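You operate a simulated robot arm through the tools that you are given. There is no shell and no other tool. Be economical: measure what you need, move in short steps, check, and stop when the job is done.

You run a simulated robot arm. Do the job below in one go: nothing can be reset, and whatever is moved stays where it is left.

TASK
Put one of the seal tins from the bench top on the red fail tray.

It is judged by the outcome, as a careful person would: the job done as asked, and still so three seconds after it is handed in. It fails if anything else is knocked over, pushed out of place, dropped, spilled or broken. A push-on lid holds only when it is set on centred and level and pressed home; a screw cap is set on level and turned clockwise until tight.

THE ROBOT
A 6-joint arm with a two-finger parallel gripper, fixed in place. Base frame: the origin is at the foot of the arm, x ahead of it, y to its left, z up; the work surface is at about z = 0.86. Readings come in m, degrees, newtons and seconds.
With the tool pointing down near the work surface it reaches from about 0.26 to 0.68 m from the base axis. Its first joint turns from -66.0 to 66.0 degrees. Payload 2.9 kg.
The tool frame sits at the grasp point between the pads (the TCP): z along the fingers, y along the line on which they close. The tips reach 0.03 m beyond it. Largest opening 0.11 m; finger width 0.02, thickness 0.01; the body of the gripper, 0.048 by 0.112 m, starts 0.055 m behind the TCP.
Orientation is that of the tool frame in the base frame, as a unit quaternion [x, y, z, w]. With the fingers straight down and closing along the base's y, the tool's x points along the base's -x, its y along +y and its z along -z.

THE INTERFACE
- The arm moves only by the tool drive_tool. Its argument "increments" is a list of rows, each a list of 2 entries, a list of its own where there are three numbers: the shift along the base's x, y, z in m, then the turn about the base's z in degrees. In form: [[[x, y, z], spin], ...]. A call has 1 to 8 rows; each row shifts and turns the commanded pose from where the row before left it. "fingers" is the gripper command, from -1 (shut) to 1 (fully open), values between in proportion, set as the call begins (left out, the last holds). Each row takes 0.2 s and may step no farther than 0.05 m and 8.6 degrees from the row before; otherwise, or with a gripper value out of range, the whole call is refused. Where a pose cannot be reached the arm comes as near as it can. A force on the tool above 40 N (or 10 N above the force at the start of the call, whichever is more), or a blocked arm, ends the call early, and 0.2 s more pass. Each finger travels about 0.108 m/s and halts on what it meets, pressing with about 36 N; the grip force reading is that of the motor and also rises with nothing between the fingers. The clock runs only during rows and for 0.2 s after the last one: add rows that do not move to give the fingers time. It gives the time, the measured TCP pose, the force on the tool (base axes), the opening and the grip force at its end, in the units of the frame above (readings bear some noise), and new pictures: "show" is both (left out), scene, wrist or none.
- Cameras (640 x 400 px; columns grow to the right, rows downward): "scene" is fixed at [0.0835, 0.4385, 1.3852]; the picture's right is [-0.69, -0.72, 0.00], its down [-0.41, 0.39, -0.82] and it looks along [0.59, -0.57, -0.57] (base axes); focal length 350 px, centre (320, 200). "wrist" rides on the gripper at [-0.036, 0, -0.057] in the tool frame; the picture's right is [0.00, -1.00, 0.00], its down [0.97, 0.00, -0.24] and it looks along [0.24, 0.00, 0.97] (tool axes); focal length 218 px, centre (320, 200).
- point_at(camera, pixels): there is no depth. For up to 12 entries [column, row, z] of the newest picture of that camera ("zoom" is the newest enlarged one), the place [x, y] in the base frame at which the ray of that pixel passes the height z, good to about 0.002 m. No time passes.
- inspect(camera, box): a new picture of the part [left, top, right, bottom] of that camera's present view, enlarged. No time passes.
- close_job(): hands the job in; it is judged then, once.

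Work in short steps. Measure before you move; look again where a grasp or a placing could have gone wrong, and mend it. You have 60 turns and 120 pictures in all, those below and enlarged ones among them. Open the gripper and draw the arm clear of the work before you hand the job in, unless the task says otherwise; then end with one line.

The tools are called after ">>>" as name(argument=value, ...) on one line, values as JSON. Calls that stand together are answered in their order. drive_tool: Moves the arm, as the interface text tells. Its arguments: {"type":"object","properties":{"increments":{"type":"array","items":{"type":"array"}},"fingers":{"type":"number"},"show":{"type":"string","enum":["both","scene","wrist","none"]}},"required":["increments"]} The other tools are called the same way: point_at (camera, pixels) gives the place at which the rays of pixels pass given heights; inspect (camera, box) takes an enlarged picture of a part of a camera's view; close_job () hands the job in.

At the start:

```text
t: 0.0
tcp_pos: [0.3685, -0.043, 1.1532]
tool_rot: [-0.001, 1.0, 0.0, 0.0]
force: [0.4, 0.3, -0.2]
gripper_width: 0.1098
grasp_force: 0.0
```

scene: 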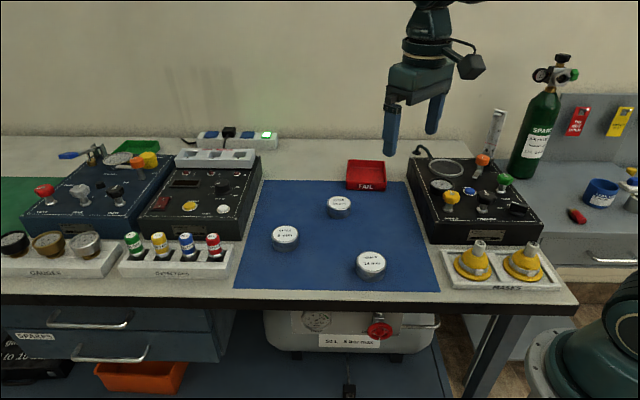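
wrist: 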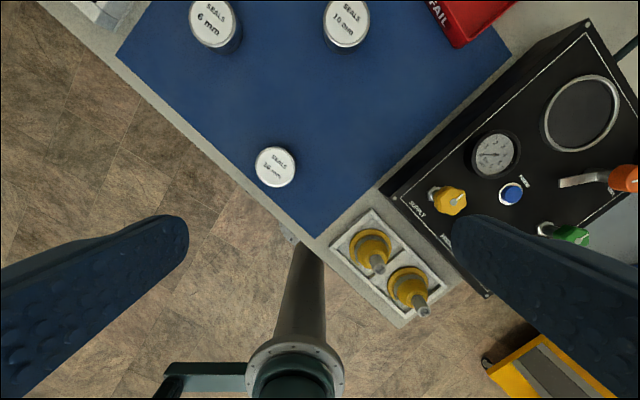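

Three seal tins show at scene (339,203), (285,234) and (370,261), and the red tray at (366,174). I'll enlarge and measure them.

>>> inspect(camera="scene", box=[250, 140, 430, 290])

>>> point_at(camera="scene", pixels=[[339, 202, 0.9], [285, 234, 0.9], [370, 260, 0.9], [339, 216, 0.86], [285, 249, 0.86], [370, 279, 0.86], [347, 188, 0.86], [386, 189, 0.86], [348, 161, 0.89], [384, 161, 0.89], [346, 181, 0.89], [386, 182, 0.89]])

>>> point_at(camera="wrist", pixels=[[212, 22, 0.9], [347, 22, 0.9], [276, 166, 0.9], [460, 47, 0.86], [515, 3, 0.86], [424, 0, 0.89]])

```text
2.67 times, centred on (340, 215) of scene
```

zoom: 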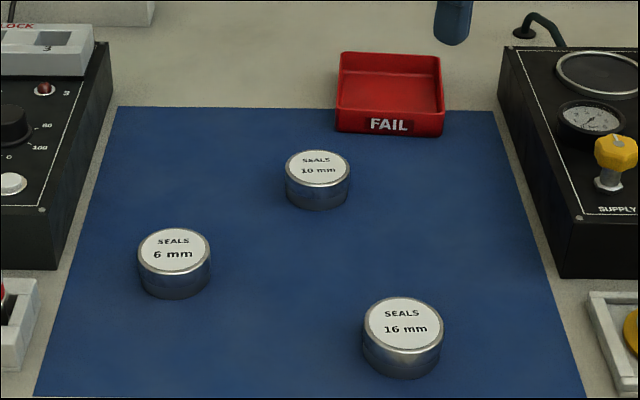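

```text
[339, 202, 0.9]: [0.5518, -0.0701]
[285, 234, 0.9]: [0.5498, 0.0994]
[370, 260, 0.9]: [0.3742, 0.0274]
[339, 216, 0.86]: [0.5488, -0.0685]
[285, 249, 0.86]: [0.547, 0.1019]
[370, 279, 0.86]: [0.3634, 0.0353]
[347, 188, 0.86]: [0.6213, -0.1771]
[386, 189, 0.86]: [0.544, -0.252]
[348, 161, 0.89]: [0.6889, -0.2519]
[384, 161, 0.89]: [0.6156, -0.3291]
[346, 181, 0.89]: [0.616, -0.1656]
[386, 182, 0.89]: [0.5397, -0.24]
```

```text
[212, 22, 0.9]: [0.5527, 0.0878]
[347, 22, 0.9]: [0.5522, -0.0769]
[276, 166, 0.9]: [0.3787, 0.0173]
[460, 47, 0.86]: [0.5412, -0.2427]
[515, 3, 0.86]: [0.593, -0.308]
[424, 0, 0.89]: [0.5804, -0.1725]
```

The 10 mm tin is at about (0.552, -0.073) and nearest the tray, whose centre is near (0.617, -0.25). I'll move above the tin.

>>> drive_tool(increments=[[[0.0367, -0.006, -0.0266], 0], [[0.0367, -0.006, -0.0266], 0], [[0.0367, -0.006, -0.0266], 0], [[0.0367, -0.006, -0.0266], 0], [[0.0367, -0.006, -0.0266], 0], [[0, 0, 0], 0]], fingers=1)

```text
t: 1.4
tcp_pos: [0.5535, -0.0757, 1.019]
tool_rot: [0.0, 1.0, 0.0, 0.0]
force: [0.2, 0.0, -1.0]
gripper_width: 0.1098
grasp_force: 0.0
```

scene: 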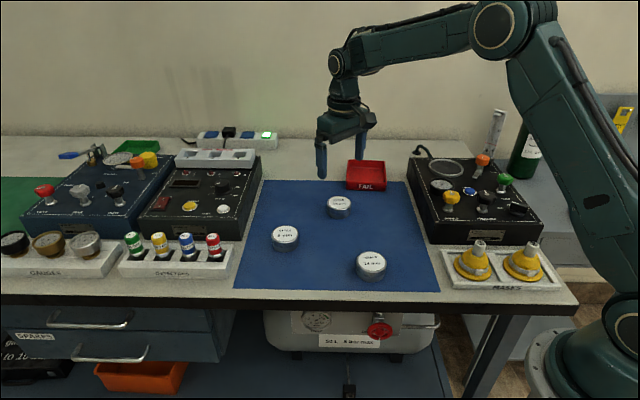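
wrist: 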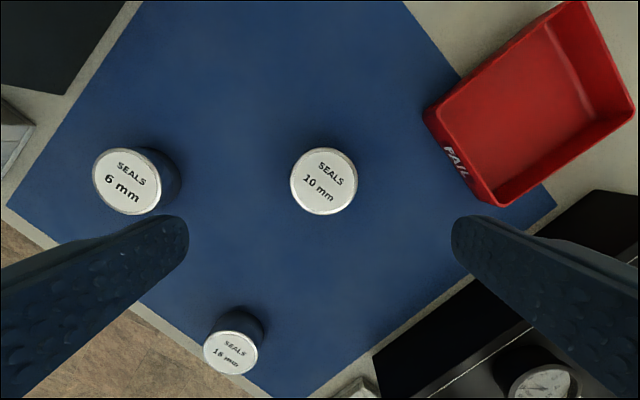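

The 10 mm tin shows at wrist (324,181) and the tray at (535,105). I'll refine both from here.

>>> point_at(camera="wrist", pixels=[[324, 181, 0.89], [290, 181, 0.89], [358, 181, 0.89], [324, 181, 0.9], [290, 181, 0.9], [358, 181, 0.9], [425, 112, 0.88], [486, 206, 0.88], [580, 2, 0.88], [634, 104, 0.88], [440, 106, 0.865], [490, 190, 0.865]])

>>> inspect(camera="scene", box=[300, 140, 420, 230])

>>> point_at(camera="scene", pixels=[[339, 202, 0.89], [339, 202, 0.895], [339, 202, 0.905]])

```text
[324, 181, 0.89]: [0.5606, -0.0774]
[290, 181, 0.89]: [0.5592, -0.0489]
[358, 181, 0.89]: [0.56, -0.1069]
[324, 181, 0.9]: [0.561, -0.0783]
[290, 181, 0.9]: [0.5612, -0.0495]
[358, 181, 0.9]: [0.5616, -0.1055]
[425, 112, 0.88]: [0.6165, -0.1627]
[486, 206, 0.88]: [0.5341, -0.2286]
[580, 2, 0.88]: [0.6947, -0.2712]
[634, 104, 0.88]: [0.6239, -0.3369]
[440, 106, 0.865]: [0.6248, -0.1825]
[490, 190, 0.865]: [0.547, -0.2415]
```

```text
4.44 times, centred on (360, 185) of scene
```

zoom: 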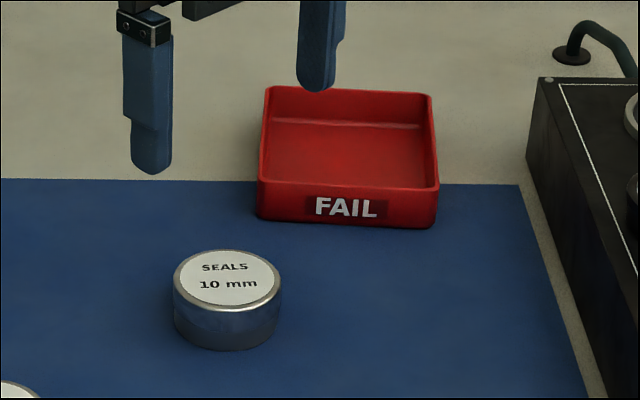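

```text
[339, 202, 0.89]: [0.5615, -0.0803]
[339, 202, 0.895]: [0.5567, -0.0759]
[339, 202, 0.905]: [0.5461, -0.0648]
```

Both cameras agree on the tin at (0.5605, -0.078), about 57 mm wide with its top near z 0.891; the tray centre is about (0.617, -0.25). I'll align and descend with tips about 7 mm above the surface.

>>> drive_tool(increments=[[[0.007, -0.0025, -0.02], 0], [[0, 0, -0.035], 0], [[0, 0, -0.035], 0], [[0, 0, -0.02], 0], [[0, 0, -0.012], 0], [[0, 0, 0], 0]])

```text
t: 2.8
tcp_pos: [0.5591, -0.0761, 0.8978]
tool_rot: [0.0, 1.0, 0.001, 0.0]
force: [-0.3, 0.4, -0.9]
gripper_width: 0.11
grasp_force: 0.1
```

scene: 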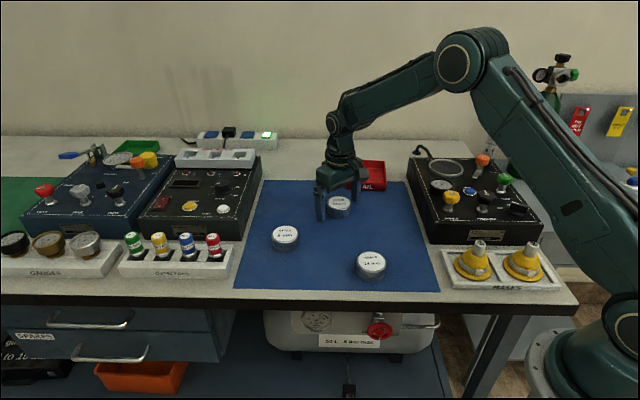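
wrist: 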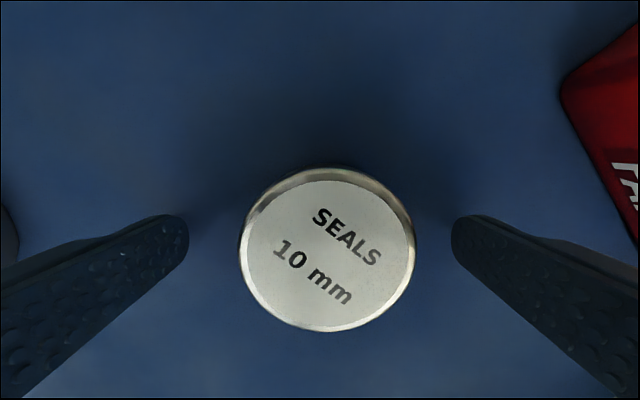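

The tin is slightly right of centre (328,250); I check its x before closing.

>>> point_at(camera="wrist", pixels=[[328, 256, 0.891], [240, 250, 0.891], [415, 250, 0.891], [328, 182, 0.891], [328, 331, 0.891]])

```text
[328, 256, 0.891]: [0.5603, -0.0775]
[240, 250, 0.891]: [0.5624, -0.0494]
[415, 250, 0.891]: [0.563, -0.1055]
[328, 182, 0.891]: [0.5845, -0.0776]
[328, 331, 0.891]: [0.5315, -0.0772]
```

The tin centre is (0.560, -0.0775) and the TCP is within 2 mm of that; I nudge and close.

>>> drive_tool(increments=[[[0.001, -0.0014, 0], 0]], show="none")

>>> drive_tool(increments=[[[0, 0, 0], 0], [[0, 0, 0], 0], [[0, 0, 0], 0], [[0, 0, 0], 0]], fingers=-1, show="wrist")

```text
t: 3.2
tcp_pos: [0.5605, -0.0777, 0.8984]
tool_rot: [-0.001, 1.0, 0.001, 0.001]
force: [-0.4, 0.1, 0.6]
gripper_width: 0.11
grasp_force: 0.1
```

```text
t: 4.2
tcp_pos: [0.5602, -0.0786, 0.8995]
tool_rot: [0.0, 1.0, 0.0, 0.0]
force: [-0.4, 0.8, 0.7]
gripper_width: 0.058
grasp_force: 35.9
```

wrist: 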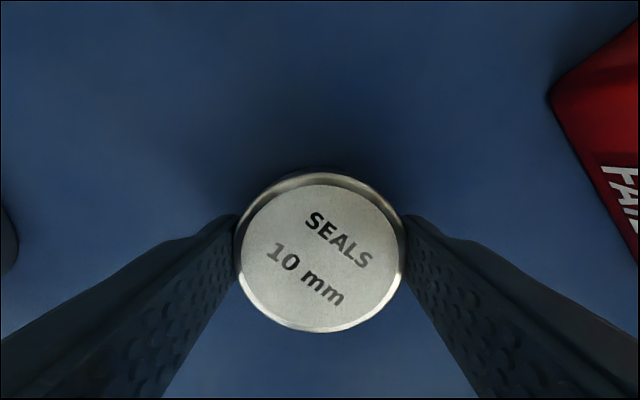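

The tin is held at 58 mm with 36 N. I lift it 90 mm and check.

>>> drive_tool(increments=[[[0, 0, 0.015], 0], [[0, 0, 0.035], 0], [[0, 0, 0.04], 0], [[0, 0, 0], 0]])

```text
t: 5.2
tcp_pos: [0.5599, -0.0794, 0.9895]
tool_rot: [0.0, 1.0, -0.001, 0.0]
force: [0.3, -0.4, -1.4]
gripper_width: 0.0574
grasp_force: 36.1
```

scene: 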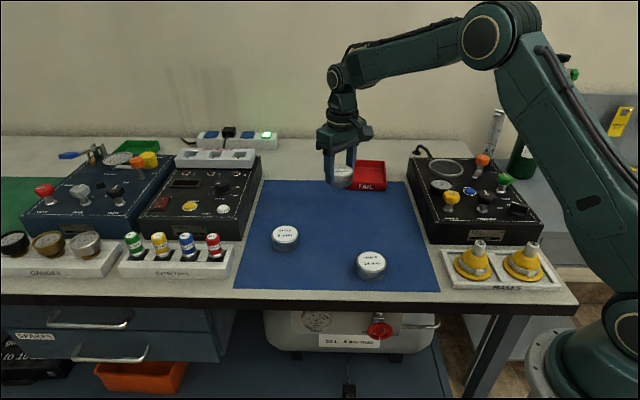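
wrist: 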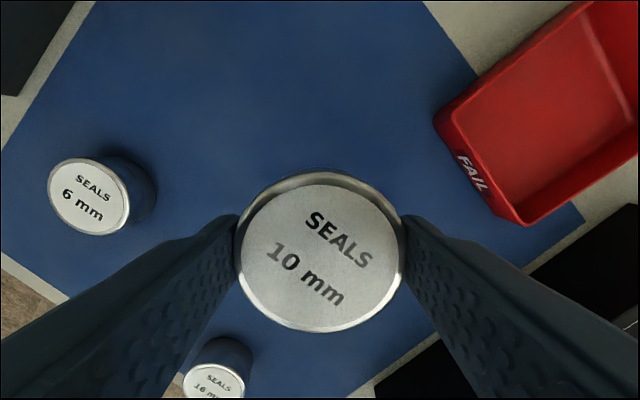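

The tin lifted whole, level in the grip. I carry it to above the tray centre at (0.616, -0.250).

>>> drive_tool(increments=[[[0.014, -0.0427, 0], 0], [[0.014, -0.0427, 0], 0], [[0.014, -0.0427, 0], 0], [[0.014, -0.0427, 0], 0], [[0, 0, 0], 0]])

```text
t: 6.4
tcp_pos: [0.6166, -0.2537, 0.9888]
tool_rot: [0.0, 1.0, -0.001, -0.001]
force: [0.4, -0.4, -1.6]
gripper_width: 0.0578
grasp_force: 36.2
```

scene: 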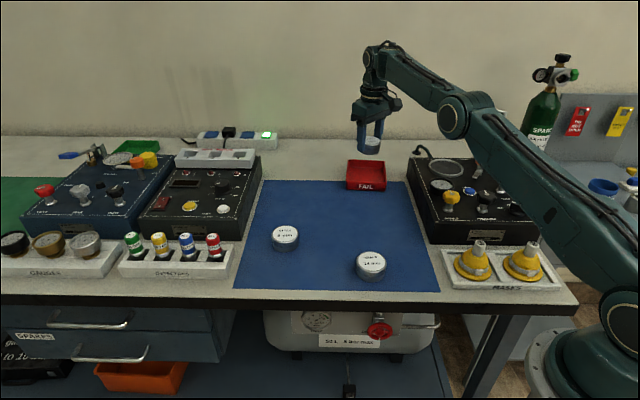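
wrist: 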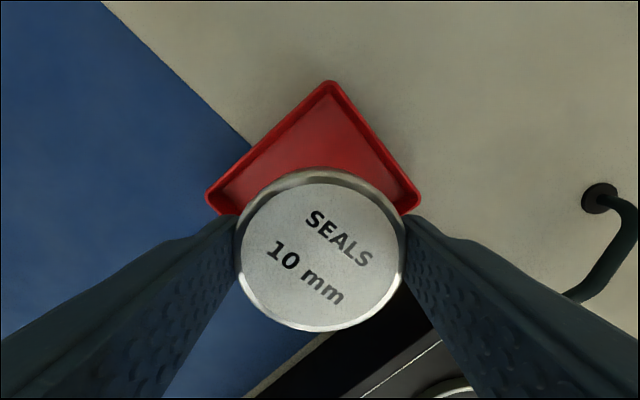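

>>> point_at(camera="wrist", pixels=[[329, 81, 0.883], [207, 195, 0.883], [421, 203, 0.883], [329, 81, 0.888], [207, 195, 0.888], [421, 203, 0.888]])

>>> inspect(camera="scene", box=[320, 110, 420, 200])

```text
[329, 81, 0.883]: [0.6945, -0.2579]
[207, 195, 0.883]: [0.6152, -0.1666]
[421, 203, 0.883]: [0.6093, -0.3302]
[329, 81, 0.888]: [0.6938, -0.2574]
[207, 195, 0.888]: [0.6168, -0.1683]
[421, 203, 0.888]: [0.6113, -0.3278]
```

```text
4.44 times, centred on (370, 155) of scene
```

zoom: 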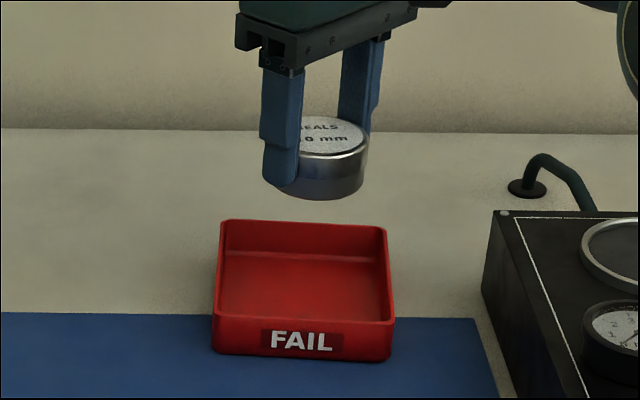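

Tray corners give a centre near (0.614, -0.247). I shift there and lower to just above the floor of the tray.

>>> drive_tool(increments=[[[-0.0025, 0.006, 0], 0], [[0, 0, -0.035], 0], [[0, 0, -0.03], 0], [[0, 0, -0.012], 0], [[0, 0, 0], 0]])

```text
t: 7.6
tcp_pos: [0.6156, -0.2438, 0.912]
tool_rot: [0.0, 1.0, 0.0, 0.0]
force: [0.1, -0.6, -1.3]
gripper_width: 0.0578
grasp_force: 36.3
```

scene: 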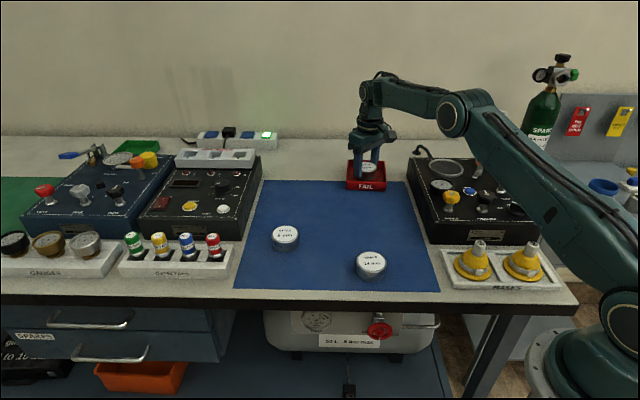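
wrist: 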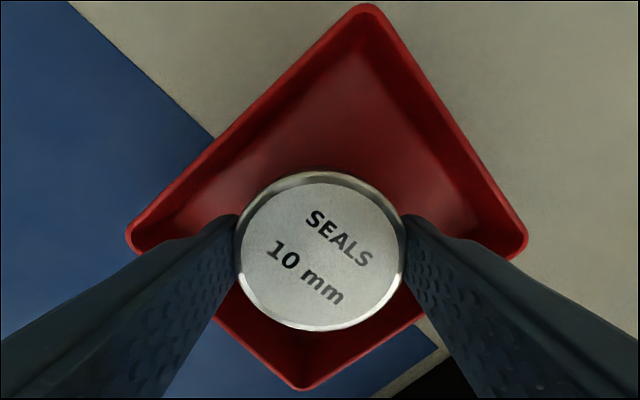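

The tin is inside the tray rim with clearance all round. I lower in 2 mm steps until the force shows contact.

>>> drive_tool(increments=[[[0, -0.002, -0.002], 0], [[0, 0, -0.002], 0], [[0, 0, 0], 0]], show="none")

>>> drive_tool(increments=[[[0, 0, -0.002], 0], [[0, 0, 0], 0]], show="scene")

```text
t: 8.4
tcp_pos: [0.6149, -0.2441, 0.9081]
tool_rot: [0.0, 1.0, -0.001, 0.0]
force: [-0.2, 0.0, -0.7]
gripper_width: 0.0577
grasp_force: 36.0
```

```text
t: 9.0
tcp_pos: [0.6138, -0.2456, 0.9064]
tool_rot: [0.001, 1.0, 0.0, 0.001]
force: [-0.3, 0.2, -1.4]
gripper_width: 0.0576
grasp_force: 36.0
```

scene: 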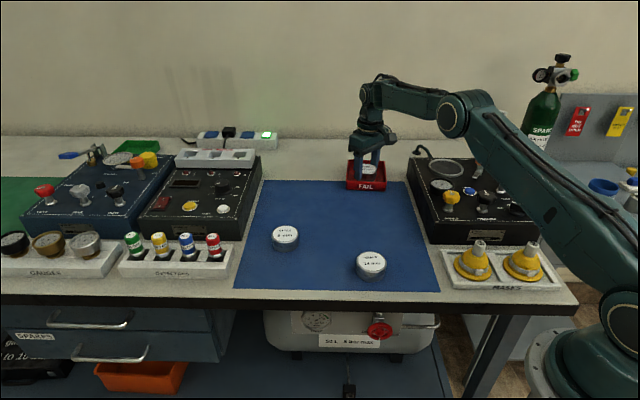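

No contact at z 0.906 yet; I continue in small steps.

>>> drive_tool(increments=[[[0, 0, -0.0015], 0], [[0, 0, 0], 0]], show="none")

>>> drive_tool(increments=[[[0, 0, -0.001], 0], [[0, 0, 0], 0]], show="none")

```text
t: 9.6
tcp_pos: [0.6134, -0.2458, 0.9047]
tool_rot: [-0.001, 1.0, 0.0, 0.0]
force: [0.6, -0.2, -0.8]
gripper_width: 0.0574
grasp_force: 35.7
```

```text
t: 10.2
tcp_pos: [0.6145, -0.246, 0.9039]
tool_rot: [0.0, 1.0, 0.0, 0.0]
force: [0.3, 0.0, -0.8]
gripper_width: 0.0579
grasp_force: 35.9
```

Still no contact at 0.904; the tin sat on the bench at about 0.899, so the floor is very close. One more pair of 1 mm steps.

>>> drive_tool(increments=[[[0, 0, -0.001], 0], [[0, 0, 0], 0]], show="none")

>>> drive_tool(increments=[[[0, 0, -0.001], 0], [[0, 0, 0], 0]], show="wrist")

```text
t: 10.8
tcp_pos: [0.6154, -0.2466, 0.9033]
tool_rot: [0.0, 1.0, 0.0, 0.0]
force: [0.9, -0.2, -0.3]
gripper_width: 0.0576
grasp_force: 36.5
```

```text
t: 11.4
tcp_pos: [0.6136, -0.2452, 0.9042]
tool_rot: [0.0, 1.0, 0.001, 0.001]
force: [-1.4, 0.3, 7.3]
gripper_width: 0.0575
grasp_force: 35.7
```

wrist: 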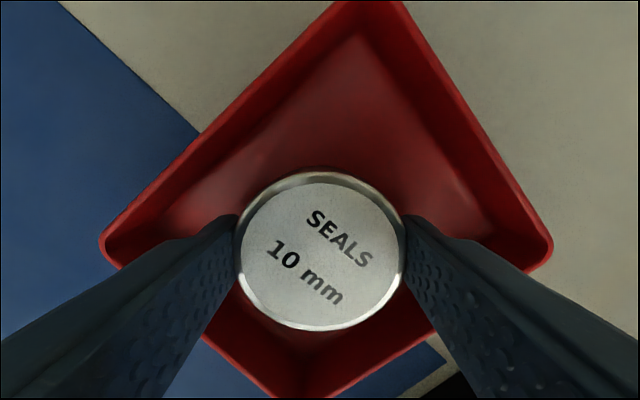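

Contact at 7 N: the tin rests on the tray floor. I open part way (to about 75 mm) so the fingers stay off the walls.

>>> drive_tool(increments=[[[0, 0, 0], 0], [[0, 0, 0], 0], [[0, 0, 0], 0]], fingers=0.36, show="wrist")

```text
t: 12.2
tcp_pos: [0.6131, -0.2462, 0.9019]
tool_rot: [0.0, 1.0, 0.0, 0.0]
force: [-0.1, -0.2, 0.5]
gripper_width: 0.0752
grasp_force: 0.0
```

wrist: 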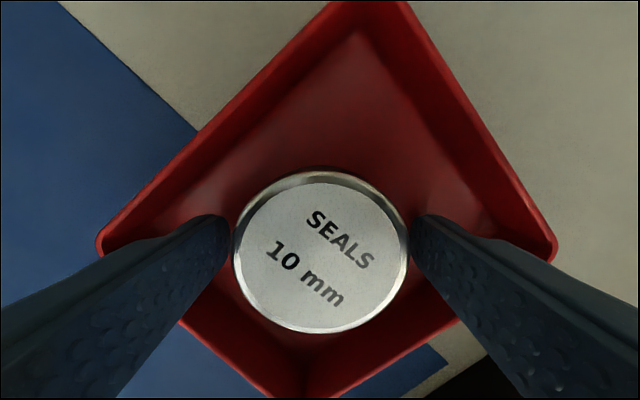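

The tin is free with both fingers clear of it and the walls. I rise straight up, then draw back.

>>> drive_tool(increments=[[[0, 0, 0.02], 0], [[0, 0, 0.04], 0], [[0, 0, 0.045], 0], [[0, 0, 0.045], 0], [[-0.04, 0.02, 0.02], 0], [[-0.04, 0.025, 0], 0], [[-0.04, 0.025, 0], 0], [[0, 0, 0], 0]])

>>> inspect(camera="scene", box=[250, 130, 430, 290])

```text
t: 14.0
tcp_pos: [0.4866, -0.1732, 1.0672]
tool_rot: [0.0, 1.0, 0.0, 0.001]
force: [0.6, -0.3, -0.4]
gripper_width: 0.075
grasp_force: 0.2
out of reach, approached as far as the arm can: row 4
```

scene: 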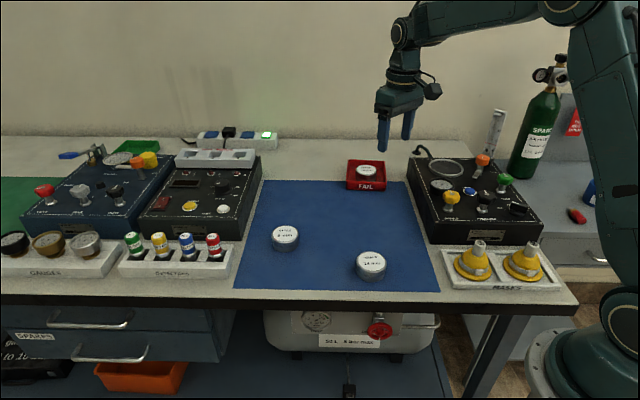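
wrist: 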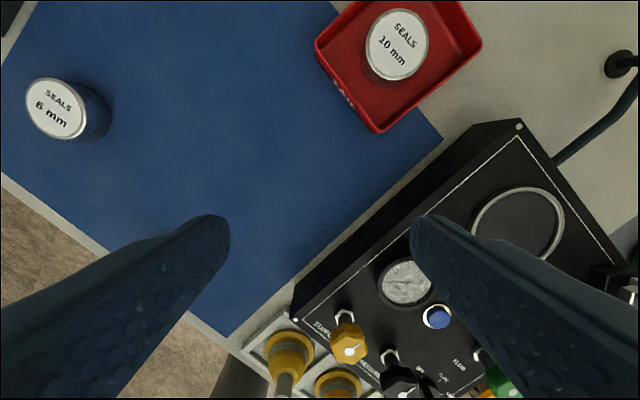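

```text
2.50 times, centred on (340, 210) of scene
```

zoom: 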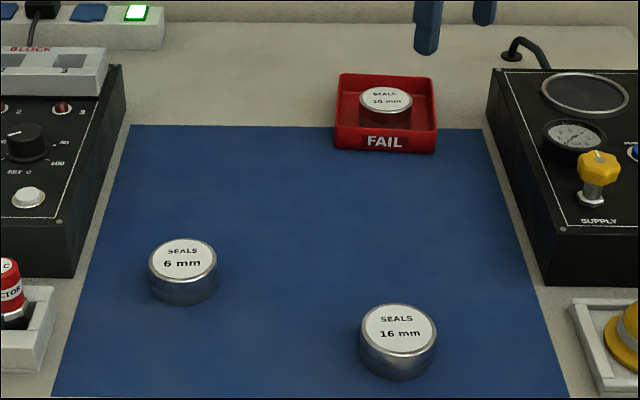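

The 10 mm tin sits level in the fail tray, everything else is in place, and the arm is clear; I hand in.

>>> close_job()

```text
The job is handed in.
```

The 10 mm seal tin is sitting level in the red fail tray, nothing else was moved, and the arm is clear of the work.
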